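You operate a simulated robot arm through the tools that you are given. There is no shell and no other tool. Be economical: measure what you need, move in short steps, check, and stop when the job is done.

The job below is to be done with a simulated robot arm. You get a single attempt, and the scene is never put back.

TASK
Take the black blank cap and leave it on top of the silver steel block.
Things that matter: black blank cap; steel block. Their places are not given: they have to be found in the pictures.

Only the result counts: the job must be done as asked and must still hold three seconds after the hand-in. Knocking over, shifting, dropping, spilling or breaking anything else fails it. A push-on lid holds only when it is set on centred and level and pressed home; a screw cap is set on level and turned clockwise until tight.

THE ROBOT
A 7-joint arm with a two-finger parallel gripper, fixed in place. Base frame: the origin is at the foot of the arm, x ahead of it, y to its left, z up; the work surface is at about z = 0. Lengths are in m, angles in degrees, forces in N, time in s.
With the tool pointing down near the work surface it reaches from about 0.22 to 0.58 m from the base axis. Its first joint turns from -66.0 to 66.0 degrees. Payload 2.5 kg.
The tool frame sits at the grasp point between the pads (the TCP): z along the fingers, y along the line on which they close. The tips reach 0.023 m beyond it. The gripper opens to 0.094 m. The fingers are 0.038 m wide and 0.01 m thick; the gripper's body (0.054 by 0.096 m) begins 0.039 m behind the TCP.
Orientation is that of the tool frame in the base frame, as a unit quaternion [x, y, z, w]. With the fingers straight down and closing along the base's y, the tool's x points along the base's -x, its y along +y and its z along -z.

THE INTERFACE
- The arm moves only by the tool step_arm. Its argument "increments" is a list that holds one entry, the list of rows, each a list of 7 numbers: the shift along the base's x, y, z in mm, then the turn, a rotation vector about the base's x, y, z in degrees, then the finger opening in mm, from 0 to 94. In form: [[[dx, dy, dz, wx, wy, wz, hand], ...]]. A call has 1 to 10 rows; each row is the pose to reach, as a shift and turn from the pose commanded when the call began. Each row takes 0.2 s and may step no farther than 0.05 m and 8.6 degrees from the row before; otherwise, or with a gripper value out of range, the whole call is refused. A pose out of reach is approached as far as the arm can. The call stops where the force on the tool passes 40 N (or 10 N more than at its start, if that is more) or the arm is blocked; 0.2 s more then pass. Each finger travels about 0.108 m/s and halts on what it meets, pressing with about 22 N; the grip force reading is that of the motor and also rises with nothing between the fingers. The clock runs only during rows and for 0.2 s after the last one: add rows that repeat a pose to give the fingers time. The reply holds the time, the measured pose of the TCP, the force on the tool along the base axes, the opening and the grip force, in the units named above and with some noise, and new pictures: "pictures" is both (left out), scene, wrist or none.
- Cameras (640 x 400 px; columns grow to the right, rows downward): "scene" is fixed at [0.137, -0.4355, 0.5299]; the picture's right is [0.55, -0.84, 0.00], its down [-0.57, -0.38, -0.73] and it looks along [0.61, 0.40, -0.69] (base axes); focal length 322 px, centre (320, 200). "wrist" rides on the gripper at [0.087, 0.016, -0.074] in the tool frame; the picture's right is [-0.18, 0.98, 0.00], its down [-0.58, -0.11, -0.81] and it looks along [-0.79, -0.15, 0.59] (tool axes); focal length 243 px, centre (320, 200).
- pixel_to_xyz(camera, pixels): for up to 12 pixels [column, row] of the newest picture of that camera ("zoom" is the newest enlarged one), the place [x, y, z] in the base frame of the surface seen there, good to about 0.003 m. It takes no simulated time.
- inspect(camera, box): a new picture of the part [left, top, right, bottom] of that camera's present view, enlarged. It takes no simulated time.
- hand_in(): hands the job in; it is judged then, once.

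Work in short steps. Measure before you move; look again where a grasp or a placing could have gone wrong, and mend it. You have 60 turns and 170 pictures in all, those below and enlarged ones among them. Open the gripper and draw the arm clear of the work before you hand the job in, unless the task says otherwise; then end with one line.

The tools are called as a command line: name --argument value ..., lists and objects as JSON in quotes. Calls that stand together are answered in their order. step_arm: Moves the arm, as the interface text tells. Its arguments: {"type":"object","properties":{"increments":{"type":"array","items":{"type":"array","items":{"type":"array","items":{"type":"number"}}}},"pictures":{"type":"string","enum":["both","scene","wrist","none"]}},"required":["increments"]} The other tools are called the same way: pixel_to_xyz (camera, pixels) gives the place of the surface under pixels of a picture; inspect (camera, box) takes an enlarged picture of a part of a camera's view; hand_in () hands the job in.

At the start:

```text
t: 0.0
tool_pos: [0.3731, -0.156, 0.282]
orientation: [0.001, 1.0, 0.0, 0.0]
force: [-0.3, -0.4, -0.2]
width: 0.0939
grasp_force: 0.0
```

scene: 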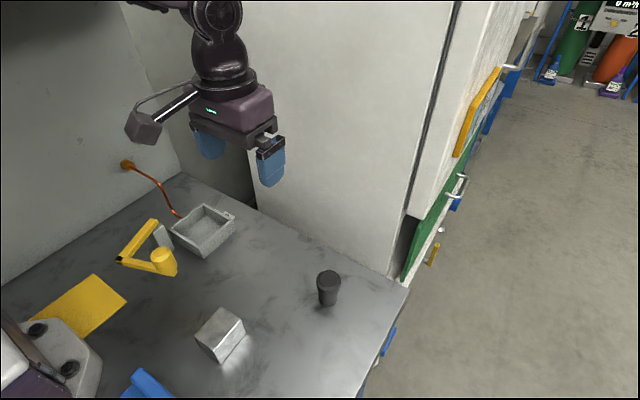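
wrist: 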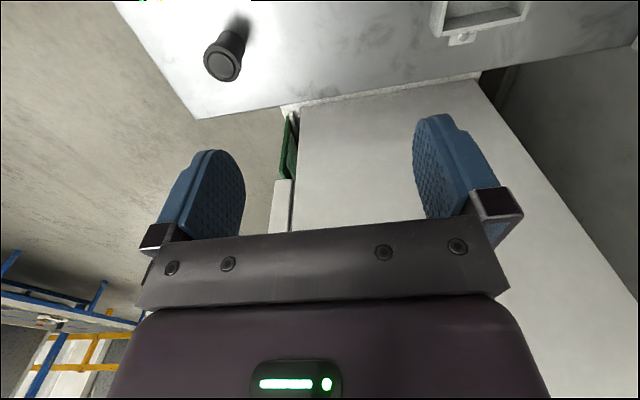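

The scene shows a black cap near (328,288) and a steel block near (220,335). I enlarge and measure both.

inspect --camera "scene" --box '[180, 250, 360, 370]'

pixel_to_xyz --camera "scene" --pixels '[[328, 276], [319, 279], [339, 278], [329, 271], [328, 284], [327, 304], [219, 327], [219, 309], [196, 336], [243, 322], [219, 346], [220, 362]]'

```text
3.33 times, centred on (270, 310) of scene
```

zoom: 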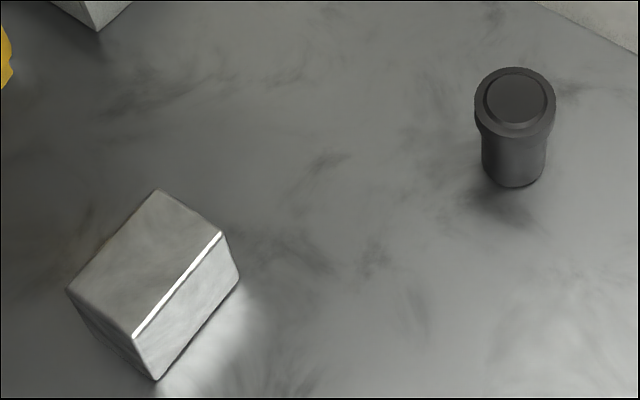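

```text
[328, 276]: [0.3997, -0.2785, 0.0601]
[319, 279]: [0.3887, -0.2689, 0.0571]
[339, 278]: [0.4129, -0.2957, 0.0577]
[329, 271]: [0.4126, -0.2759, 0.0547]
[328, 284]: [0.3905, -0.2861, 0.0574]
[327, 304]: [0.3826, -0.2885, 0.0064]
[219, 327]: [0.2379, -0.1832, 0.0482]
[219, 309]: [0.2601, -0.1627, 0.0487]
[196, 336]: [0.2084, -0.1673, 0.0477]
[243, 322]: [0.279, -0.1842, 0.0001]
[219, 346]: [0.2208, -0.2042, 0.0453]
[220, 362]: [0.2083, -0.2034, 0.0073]
```

The cap stands upright with a wide head and a narrower body. I measure finer points on it and on the block's top corners in the zoom.

pixel_to_xyz --camera "zoom" --pixels '[[158, 194], [217, 233], [133, 332], [72, 292], [145, 262], [515, 98], [480, 105], [551, 105], [515, 70], [515, 131], [515, 160], [515, 183]]'

inspect --camera "wrist" --box '[180, 0, 276, 90]'

inspect --camera "scene" --box '[300, 260, 356, 316]'

```text
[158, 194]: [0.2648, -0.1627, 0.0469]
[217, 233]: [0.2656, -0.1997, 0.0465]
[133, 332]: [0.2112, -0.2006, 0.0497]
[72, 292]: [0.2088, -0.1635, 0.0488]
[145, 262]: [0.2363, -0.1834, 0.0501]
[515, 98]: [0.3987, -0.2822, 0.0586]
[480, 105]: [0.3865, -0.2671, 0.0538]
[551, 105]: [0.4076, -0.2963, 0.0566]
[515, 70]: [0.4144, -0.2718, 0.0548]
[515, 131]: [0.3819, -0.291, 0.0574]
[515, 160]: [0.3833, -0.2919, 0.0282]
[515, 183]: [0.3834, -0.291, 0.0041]
```

```text
4.44 times, centred on (228, 45) of wrist
```

zoom: 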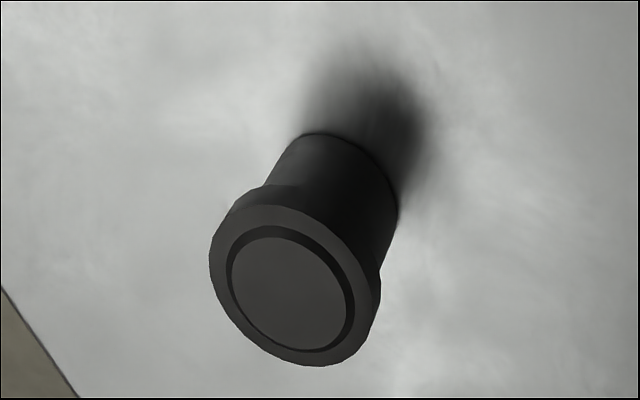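

```text
7.14 times, centred on (328, 288) of scene
```

zoom: 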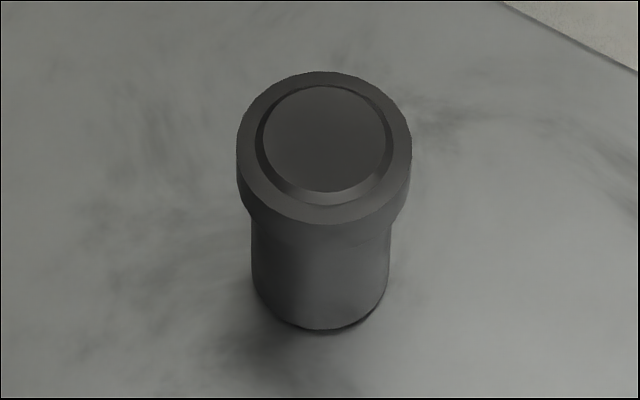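

One object: head about Ø34 mm centred near (0.399, -0.282), top z≈0.058. The block top is centred at (0.2375, -0.1816), z≈0.048, with its sides along the axes. I move above the cap, then check.

step_arm --increments '[[[9, -42, -30, 0, 0, 0, 94], [18, -84, -70, 0, 0, 0, 94], [26, -126, -100, 0, 0, 0, 94], [26, -126, -145, 0, 0, 0, 94], [26, -126, -145, 0, 0, 0, 94]]]'

```text
refused: row 1 steps farther than a row can; nothing moved
```

The first row was too long (52 mm), so I split it into smaller steps.

step_arm --increments '[[[7, -32, -25, 0, 0, 0, 94], [13, -63, -50, 0, 0, 0, 94], [20, -95, -75, 0, 0, 0, 94], [26, -126, -100, 0, 0, 0, 94], [26, -126, -140, 0, 0, 0, 94], [26, -126, -140, 0, 0, 0, 94]]]'

```text
t: 1.4
tool_pos: [0.4004, -0.2838, 0.1426]
orientation: [0.0, 1.0, 0.0, 0.0]
force: [1.1, 0.4, 1.5]
width: 0.0941
grasp_force: 0.0
```

scene: 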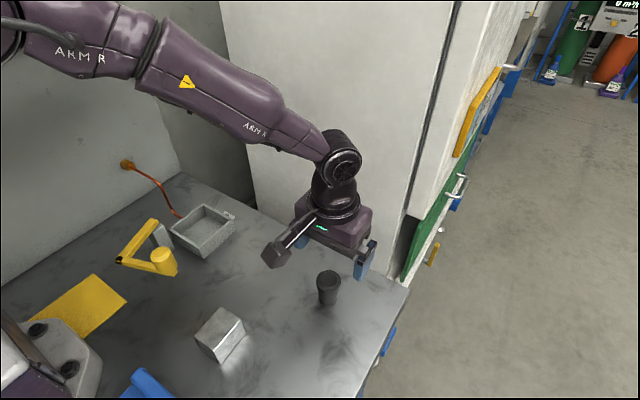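
wrist: 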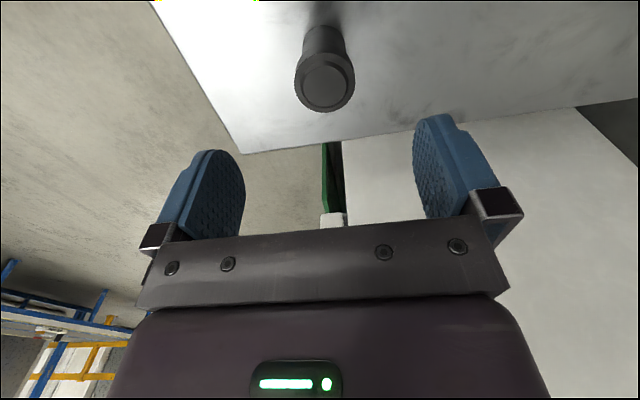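

The cap now lies between the fingers in the wrist view, its head at (325,82). I measure its centre and edges from this angle.

pixel_to_xyz --camera "wrist" --pixels '[[325, 86], [297, 82], [353, 82], [325, 108], [325, 66], [323, 45]]'

```text
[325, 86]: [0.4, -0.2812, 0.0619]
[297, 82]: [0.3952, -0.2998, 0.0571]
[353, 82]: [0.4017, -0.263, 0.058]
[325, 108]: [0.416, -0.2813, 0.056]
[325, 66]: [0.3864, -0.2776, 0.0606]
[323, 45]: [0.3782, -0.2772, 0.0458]
```

The centre is about (0.400, -0.281), head top z≈0.060. I shift +2.5 mm in y, go down to TCP z≈0.046, then close on the head.

step_arm --increments '[[[0, 2.5, -40, 0, 0, 0, 94], [0, 2.5, -75, 0, 0, 0, 94], [0, 2.5, -96, 0, 0, 0, 94], [0, 2.5, -96, 0, 0, 0, 94], [0, 2.5, -96, 0, 0, 0, 60], [0, 2.5, -96, 0, 0, 0, 45], [0, 2.5, -96, 0, 0, 0, 25], [0, 2.5, -96, 0, 0, 0, 25], [0, 2.5, -96, 0, 0, 0, 25]]]'

```text
t: 3.4
tool_pos: [0.3991, -0.2805, 0.0468]
orientation: [0.001, 1.0, -0.001, 0.0]
force: [-0.4, -0.7, 0.6]
width: 0.0336
grasp_force: 22.4
```

scene: 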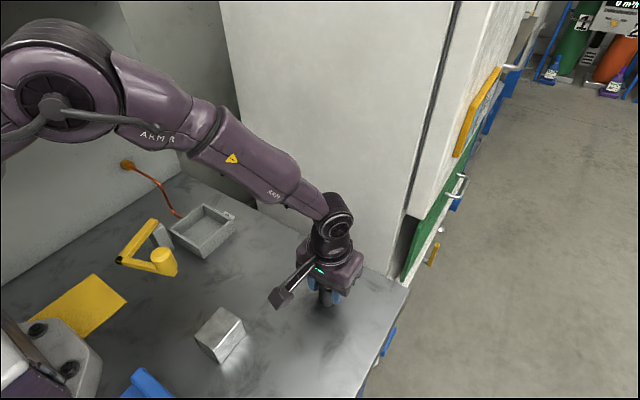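
wrist: 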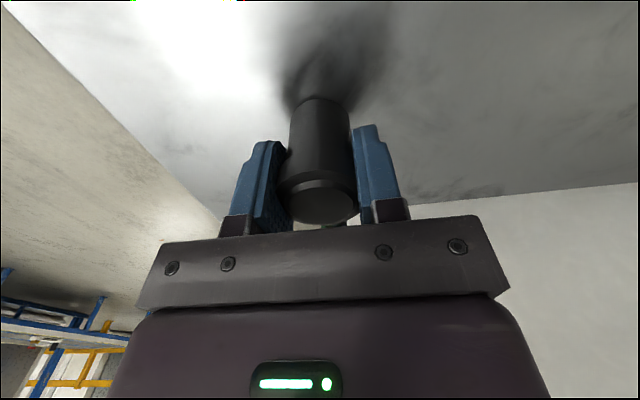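

The fingers hold the head at 33.6 mm with 22 N. I lift and check.

step_arm --increments '[[[0, 0, 10, 0, 0, 0, 25], [0, 0, 40, 0, 0, 0, 25], [0, 0, 75, 0, 0, 0, 25], [0, 0, 90, 0, 0, 0, 25], [0, 0, 90, 0, 0, 0, 25]]]'

```text
t: 4.6
tool_pos: [0.3977, -0.2795, 0.1369]
orientation: [0.0, 1.0, 0.0, 0.0]
force: [0.1, -0.3, -1.0]
width: 0.0252
grasp_force: 0.0
```

scene: 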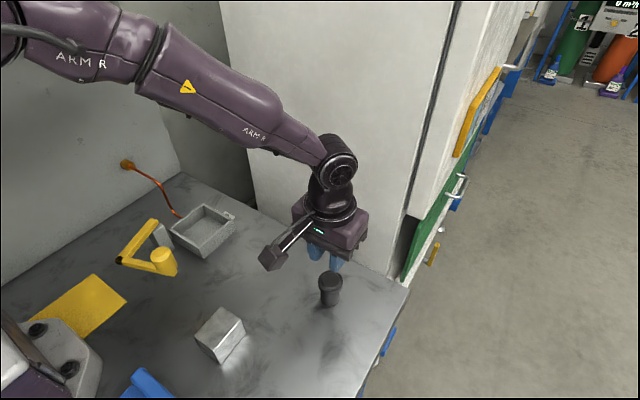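
wrist: 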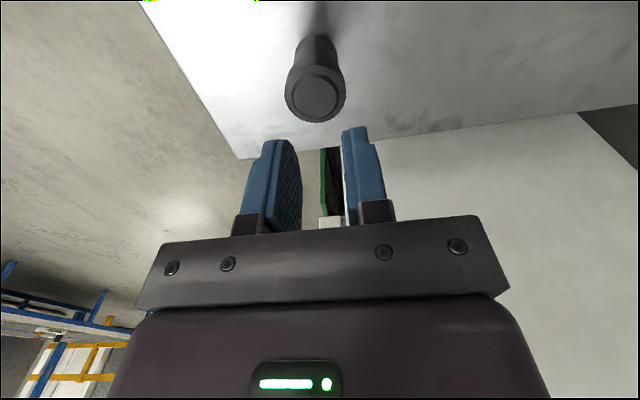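

The hold slipped: the opening fell to 25 mm and the cap stayed on the table, still upright. I look closely at its shape and place again.

inspect --camera "scene" --box '[300, 250, 364, 314]'

inspect --camera "wrist" --box '[230, 0, 400, 240]'

pixel_to_xyz --camera "wrist" --pixels '[[315, 96], [287, 93], [344, 93], [315, 120], [315, 75], [315, 60], [299, 50], [330, 50]]'

```text
6.25 times, centred on (332, 282) of scene
```

zoom: 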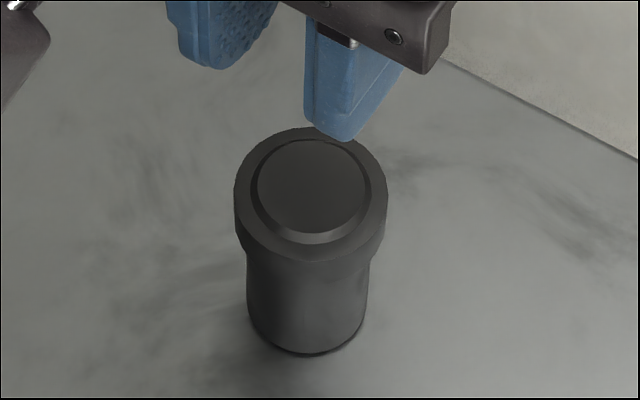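

```text
1.67 times, centred on (315, 120) of wrist
```

zoom: 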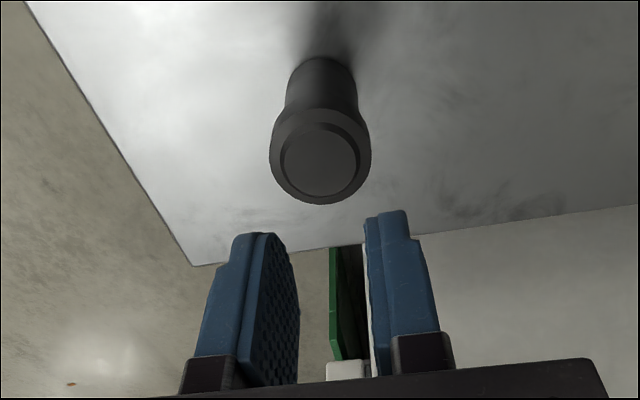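

```text
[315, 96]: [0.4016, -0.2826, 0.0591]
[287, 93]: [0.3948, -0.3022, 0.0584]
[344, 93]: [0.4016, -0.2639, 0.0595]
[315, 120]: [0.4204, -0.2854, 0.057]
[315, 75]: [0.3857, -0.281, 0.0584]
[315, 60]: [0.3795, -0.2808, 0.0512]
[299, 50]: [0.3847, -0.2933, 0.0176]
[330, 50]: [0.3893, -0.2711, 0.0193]
```

The cap is still upright at about (0.401, -0.282). I go deeper this time (TCP z≈0.028, tips 5 mm off the table) and close fully to read the grip.

step_arm --increments '[[[2, -1.5, 0, 0, 0, 0, 70], [2, -1.5, -35, 0, 0, 0, 80], [2, -1.5, -75, 0, 0, 0, 80], [2, -1.5, -108, 0, 0, 0, 80], [2, -1.5, -108, 0, 0, 0, 80], [2, -1.5, -108, 0, 0, 0, 50], [2, -1.5, -108, 0, 0, 0, 0], [2, -1.5, -108, 0, 0, 0, 0], [2, -1.5, -108, 0, 0, 0, 0], [2, -1.5, -108, 0, 0, 0, 0]]]'

```text
t: 6.8
tool_pos: [0.3979, -0.2809, 0.0298]
orientation: [0.001, 1.0, 0.001, 0.0]
force: [0.1, 0.2, -0.2]
width: 0.0334
grasp_force: 22.0
```

scene: 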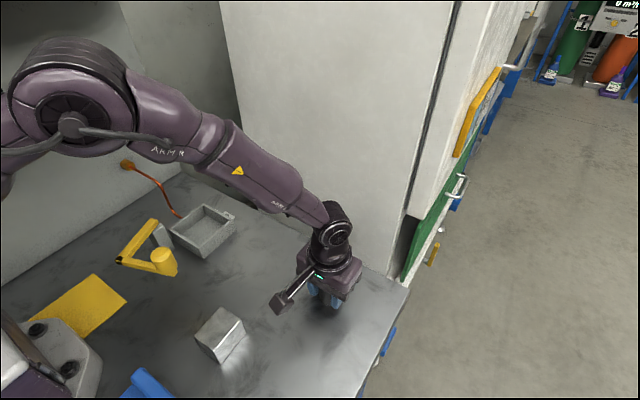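
wrist: 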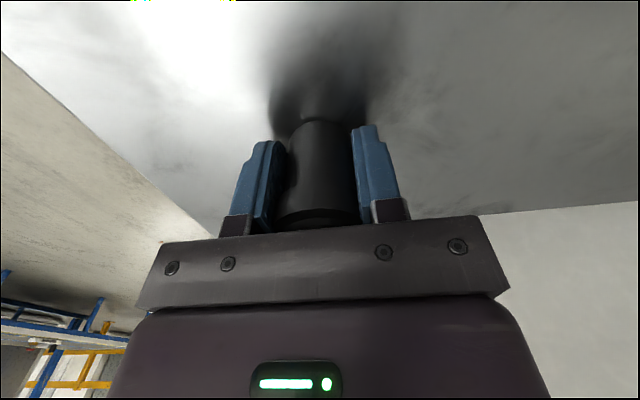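

The width is again 33.4 mm, so the pads bear on the head. I lift only 8 mm to see whether force or slip appears.

step_arm --increments '[[[0, 0, 3, 0, 0, 0, 0], [0, 0, 8, 0, 0, 0, 0]]]' --pictures "wrist"

```text
t: 7.4
tool_pos: [0.3979, -0.2818, 0.0371]
orientation: [0.001, 1.0, 0.001, 0.0]
force: [-0.7, 1.1, -0.5]
width: 0.0336
grasp_force: 21.9
```

wrist: 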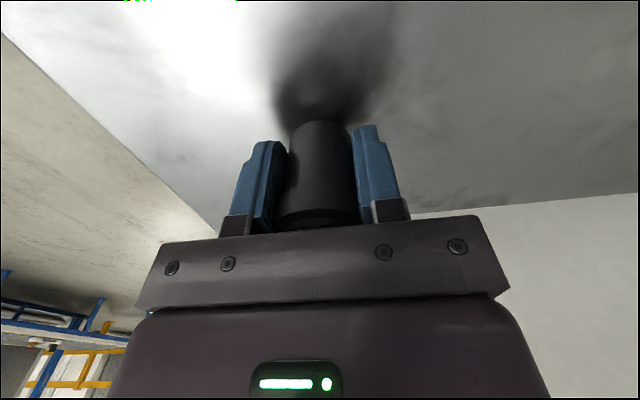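

The cap kept its place in the gripper (head at (318,215)) and the width held, so it seems lifted. I continue slowly.

step_arm --increments '[[[0, 0, 8, 0, 0, 0, 0], [0, 0, 16, 0, 0, 0, 0], [0, 0, 24, 0, 0, 0, 0], [0, 0, 32, 0, 0, 0, 0], [0, 0, 32, 0, 0, 0, 0]]]'

```text
t: 8.6
tool_pos: [0.3999, -0.2813, 0.0699]
orientation: [0.001, 1.0, 0.001, 0.0]
force: [0.0, 0.1, -0.9]
width: 0.0338
grasp_force: 21.6
```

scene: 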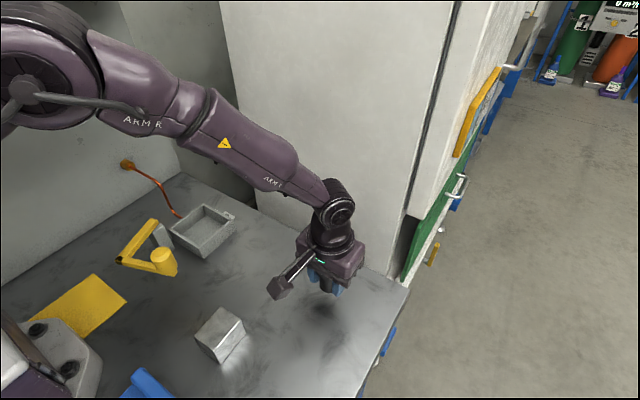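
wrist: 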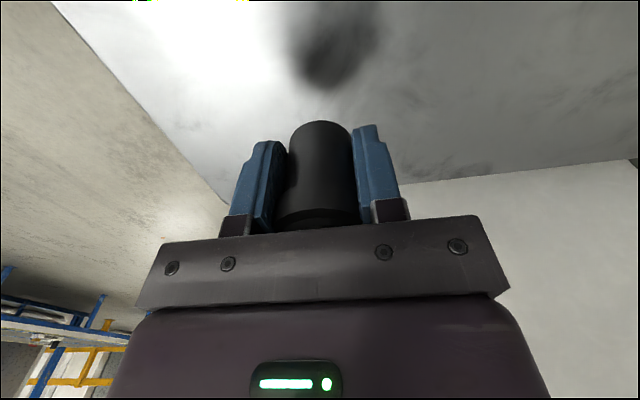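

The cap hangs level and clear of the table. I raise it 40 mm in gentle steps and check that it isn't creeping.

step_arm --increments '[[[0, 0, 8, 0, 0, 0, 0], [0, 0, 17, 0, 0, 0, 0], [-6, 4, 26, 0, 0, 0, 0], [-14, 9, 34, 0, 0, 0, 0], [-24, 15, 40, 0, 0, 0, 0], [-36, 22, 40, 0, 0, 0, 0], [-50, 31, 40, 0, 0, 0, 0], [-64, 40, 40, 0, 0, 0, 0], [-76, 47, 40, 0, 0, 0, 0], [-82, 50, 40, 0, 0, 0, 0]]]'

```text
t: 10.8
tool_pos: [0.3181, -0.2309, 0.1083]
orientation: [0.0, 1.0, 0.0, 0.0]
force: [-0.4, -1.0, -0.2]
width: 0.0335
grasp_force: 21.8
```

scene: 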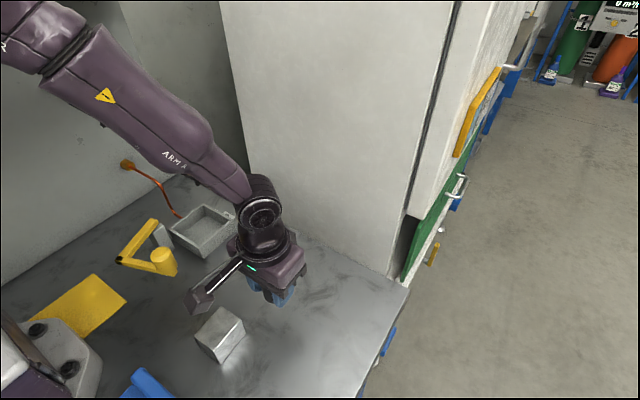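
wrist: 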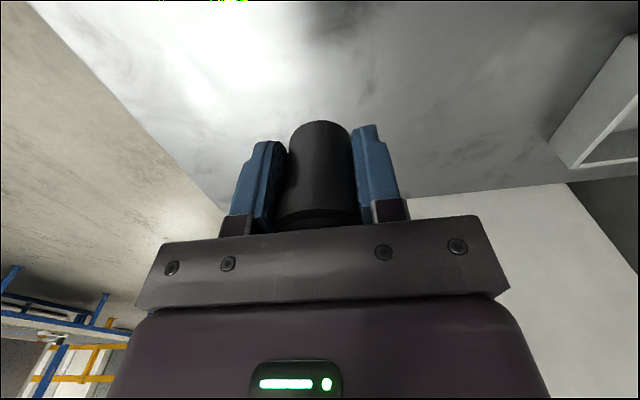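

The cap is steady in the grip. I carry it over the block (TCP target about (0.236, -0.1815)).

step_arm --increments '[[[-6, 4, 0, 0, 0, 0, 0], [-16, 10, 0, 0, 0, 0, 0], [-29, 17, 0, 0, 0, 0, 0], [-43, 26, 0, 0, 0, 0, 0], [-57, 34, 0, 0, 0, 0, 0], [-70, 42, 0, 0, 0, 0, 0], [-78, 47, 0, 0, 0, 0, 0], [-82, 49, 0, 0, 0, 0, 0], [-82, 49, 0, 0, 0, 0, 0], [-82, 49, 0, 0, 0, 0, 0]]]'

```text
t: 13.0
tool_pos: [0.2356, -0.1817, 0.1079]
orientation: [0.0, 1.0, 0.001, 0.0]
force: [-0.4, -0.1, -0.7]
width: 0.0337
grasp_force: 21.7
```

scene: 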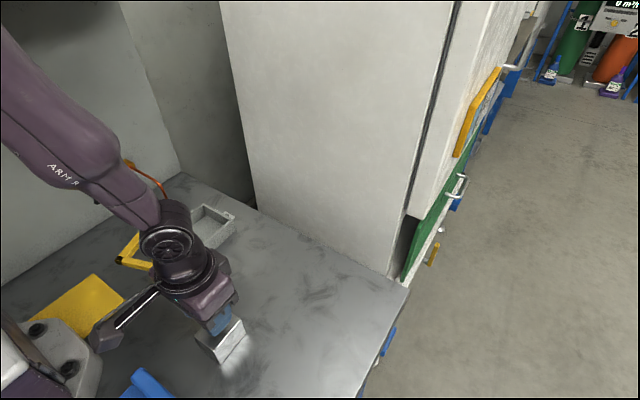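
wrist: 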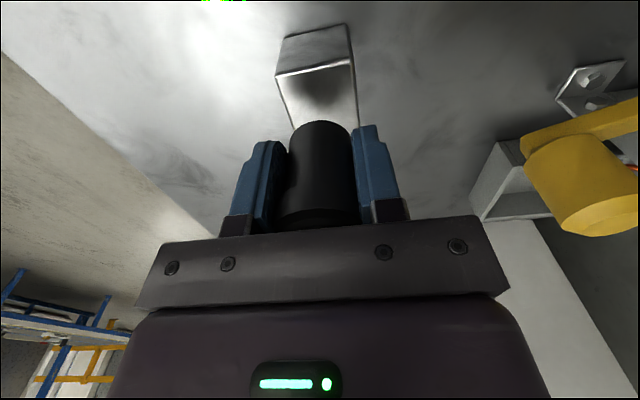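

The cap is over the block, and the block's top shows at (315,85) in the wrist view. I measure the cap's lower rim, the block edges and the yellow clamp's nearness before lowering.

pixel_to_xyz --camera "wrist" --pixels '[[280, 78], [352, 66], [290, 110], [357, 100], [320, 124], [291, 150], [350, 150], [318, 150], [600, 185], [540, 160], [570, 235]]'

inspect --camera "scene" --box '[160, 270, 280, 380]'

```text
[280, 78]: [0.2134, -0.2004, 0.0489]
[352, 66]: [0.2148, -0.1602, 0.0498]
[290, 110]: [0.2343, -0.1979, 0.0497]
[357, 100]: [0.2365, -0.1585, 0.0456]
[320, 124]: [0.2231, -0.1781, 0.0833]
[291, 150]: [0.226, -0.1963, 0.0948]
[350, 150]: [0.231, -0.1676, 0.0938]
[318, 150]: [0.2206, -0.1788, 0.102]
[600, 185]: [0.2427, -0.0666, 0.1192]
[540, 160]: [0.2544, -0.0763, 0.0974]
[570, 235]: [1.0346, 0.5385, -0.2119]
```

```text
3.64 times, centred on (220, 325) of scene
```

zoom: 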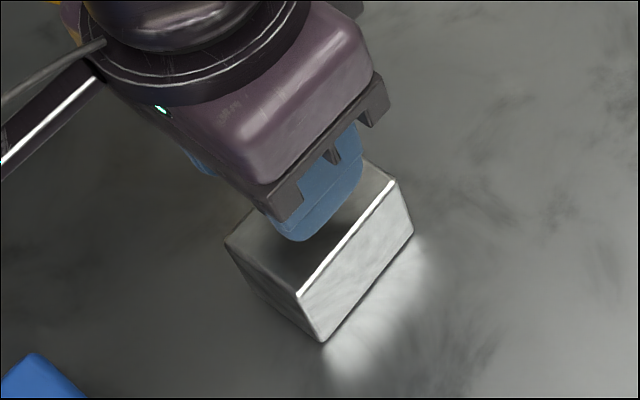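

The block spans y -0.200…-0.161, and the cap centre is about (0.238, -0.181), so it is centred; the clamp is 6 cm clear of the gripper. The cap's bottom is at about z 0.078, so I lower 27 mm.

step_arm --increments '[[[0, 0, -7, 0, 0, 0, 0], [0, 0, -15, 0, 0, 0, 0], [0, 0, -22, 0, 0, 0, 0], [0, 0, -26, 0, 0, 0, 0], [0, 0, -27, 0, 0, 0, 0], [0, 0, -27, 0, 0, 0, 0]]]'

```text
t: 14.4
tool_pos: [0.2359, -0.1818, 0.0823]
orientation: [0.001, 1.0, 0.0, 0.0]
force: [-0.6, 0.0, -0.8]
width: 0.0335
grasp_force: 21.8
```

scene: 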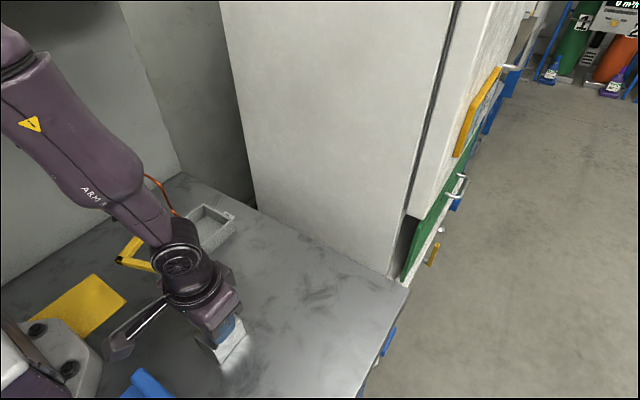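
wrist: 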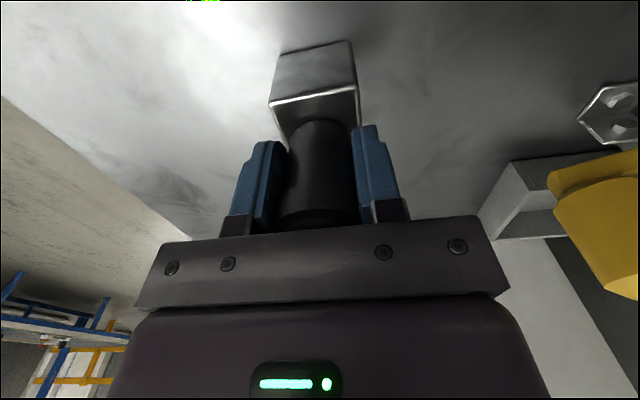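

No contact force yet. I lower in 0.7 mm steps and watch the force.

step_arm --increments '[[[0, 0, -0.7, 0, 0, 0, 0], [0, 0, -1.4, 0, 0, 0, 0], [0, 0, -2, 0, 0, 0, 0]]]' --pictures "none"

step_arm --increments '[[[0, 0, -0.5, 0, 0, 0, 0], [0, 0, -1, 0, 0, 0, 0]]]' --pictures "wrist"

```text
t: 15.2
tool_pos: [0.236, -0.1812, 0.0797]
orientation: [0.0, 1.0, 0.0, 0.0]
force: [-0.6, 1.4, 5.7]
width: 0.0334
grasp_force: 22.3
```

```text
t: 15.8
tool_pos: [0.2362, -0.1822, 0.0801]
orientation: [0.0, 1.0, 0.0, 0.0]
force: [-4.3, 2.8, 18.4]
width: 0.0333
grasp_force: 21.8
```

wrist: 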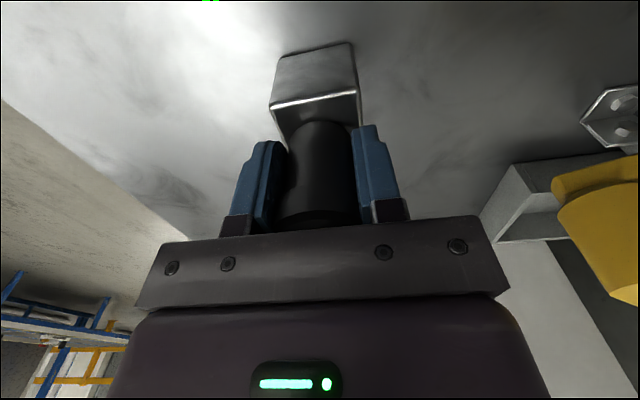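

Contact: 18 N upward, so the cap rests on the block. I ease up 1 mm to unload, then open gently.

step_arm --increments '[[[0, 0, 0.8, 0, 0, 0, 0], [0, 0, 0.8, 0, 0, 0, 0], [0, 0, 0.8, 0, 0, 0, 36], [0, 0, 0.8, 0, 0, 0, 44], [0, 0, 0.8, 0, 0, 0, 60], [0, 0, 0.8, 0, 0, 0, 70], [0, 0, 0.8, 0, 0, 0, 70]]]'

```text
t: 17.4
tool_pos: [0.2364, -0.1821, 0.0798]
orientation: [0.001, 1.0, 0.0, 0.001]
force: [0.1, -0.7, -0.2]
width: 0.0699
grasp_force: 0.2
```

scene: 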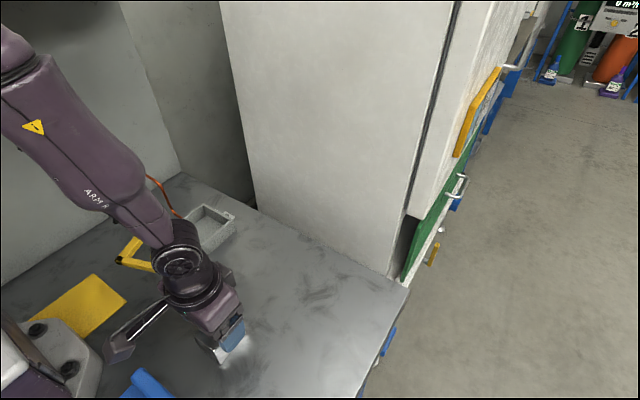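
wrist: 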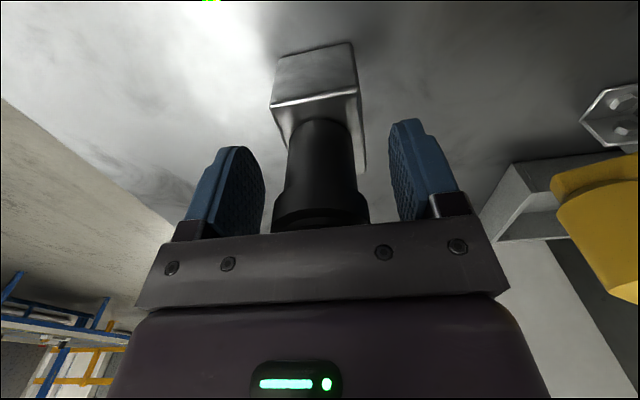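

The cap stands free on the block with both fingers clear of it. I go straight up, then draw away in +x.

step_arm --increments '[[[0, 0, 10, 0, 0, 0, 70], [0, 0, 30, 0, 0, 0, 70], [0, 0, 60, 0, 0, 0, 70], [0, 0, 95, 0, 0, 0, 70], [0, 0, 130, 0, 0, 0, 70], [40, 0, 150, 0, 0, 0, 70], [80, 0, 165, 0, 0, 0, 70], [120, 0, 180, 0, 0, 0, 70], [150, 0, 190, 0, 0, 0, 70], [150, 0, 190, 0, 0, 0, 70]]]'

inspect --camera "scene" --box '[160, 260, 300, 380]'

```text
t: 19.6
tool_pos: [0.3881, -0.183, 0.2692]
orientation: [0.001, 1.0, 0.0, 0.0]
force: [-0.2, 0.3, -0.5]
width: 0.0701
grasp_force: 0.1
```

scene: 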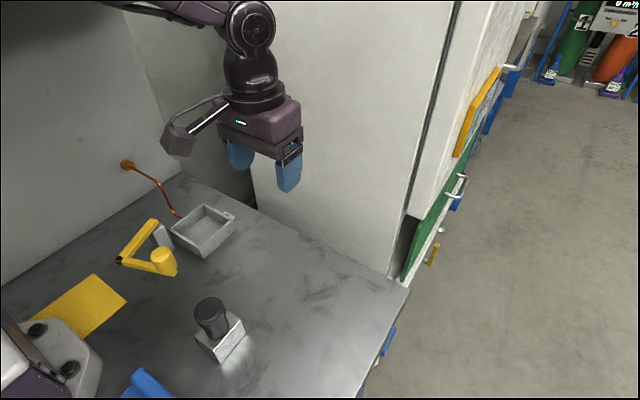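
wrist: 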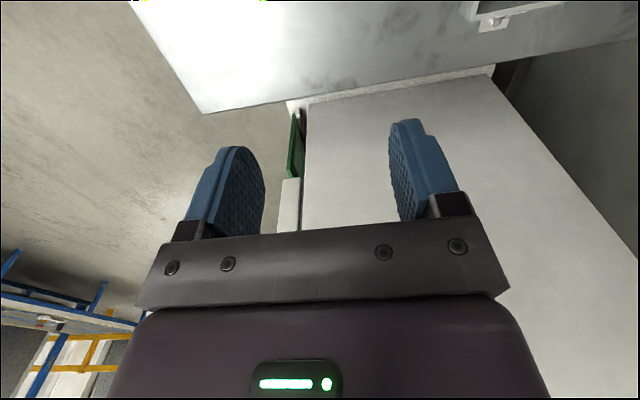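

```text
3.33 times, centred on (230, 320) of scene
```

zoom: 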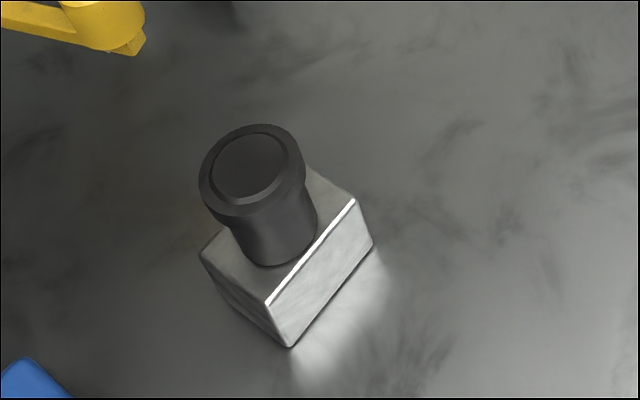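

The cap stands upright and centred on the block, with nothing else moved and the arm clear. I hand in.

hand_in

```text
The job is handed in.
```

The black blank cap is standing upright and centred on the steel block, with the gripper open, the arm drawn clear and the job handed in. The first grip slipped, but the cap stayed upright on the table and the second, deeper grip held.
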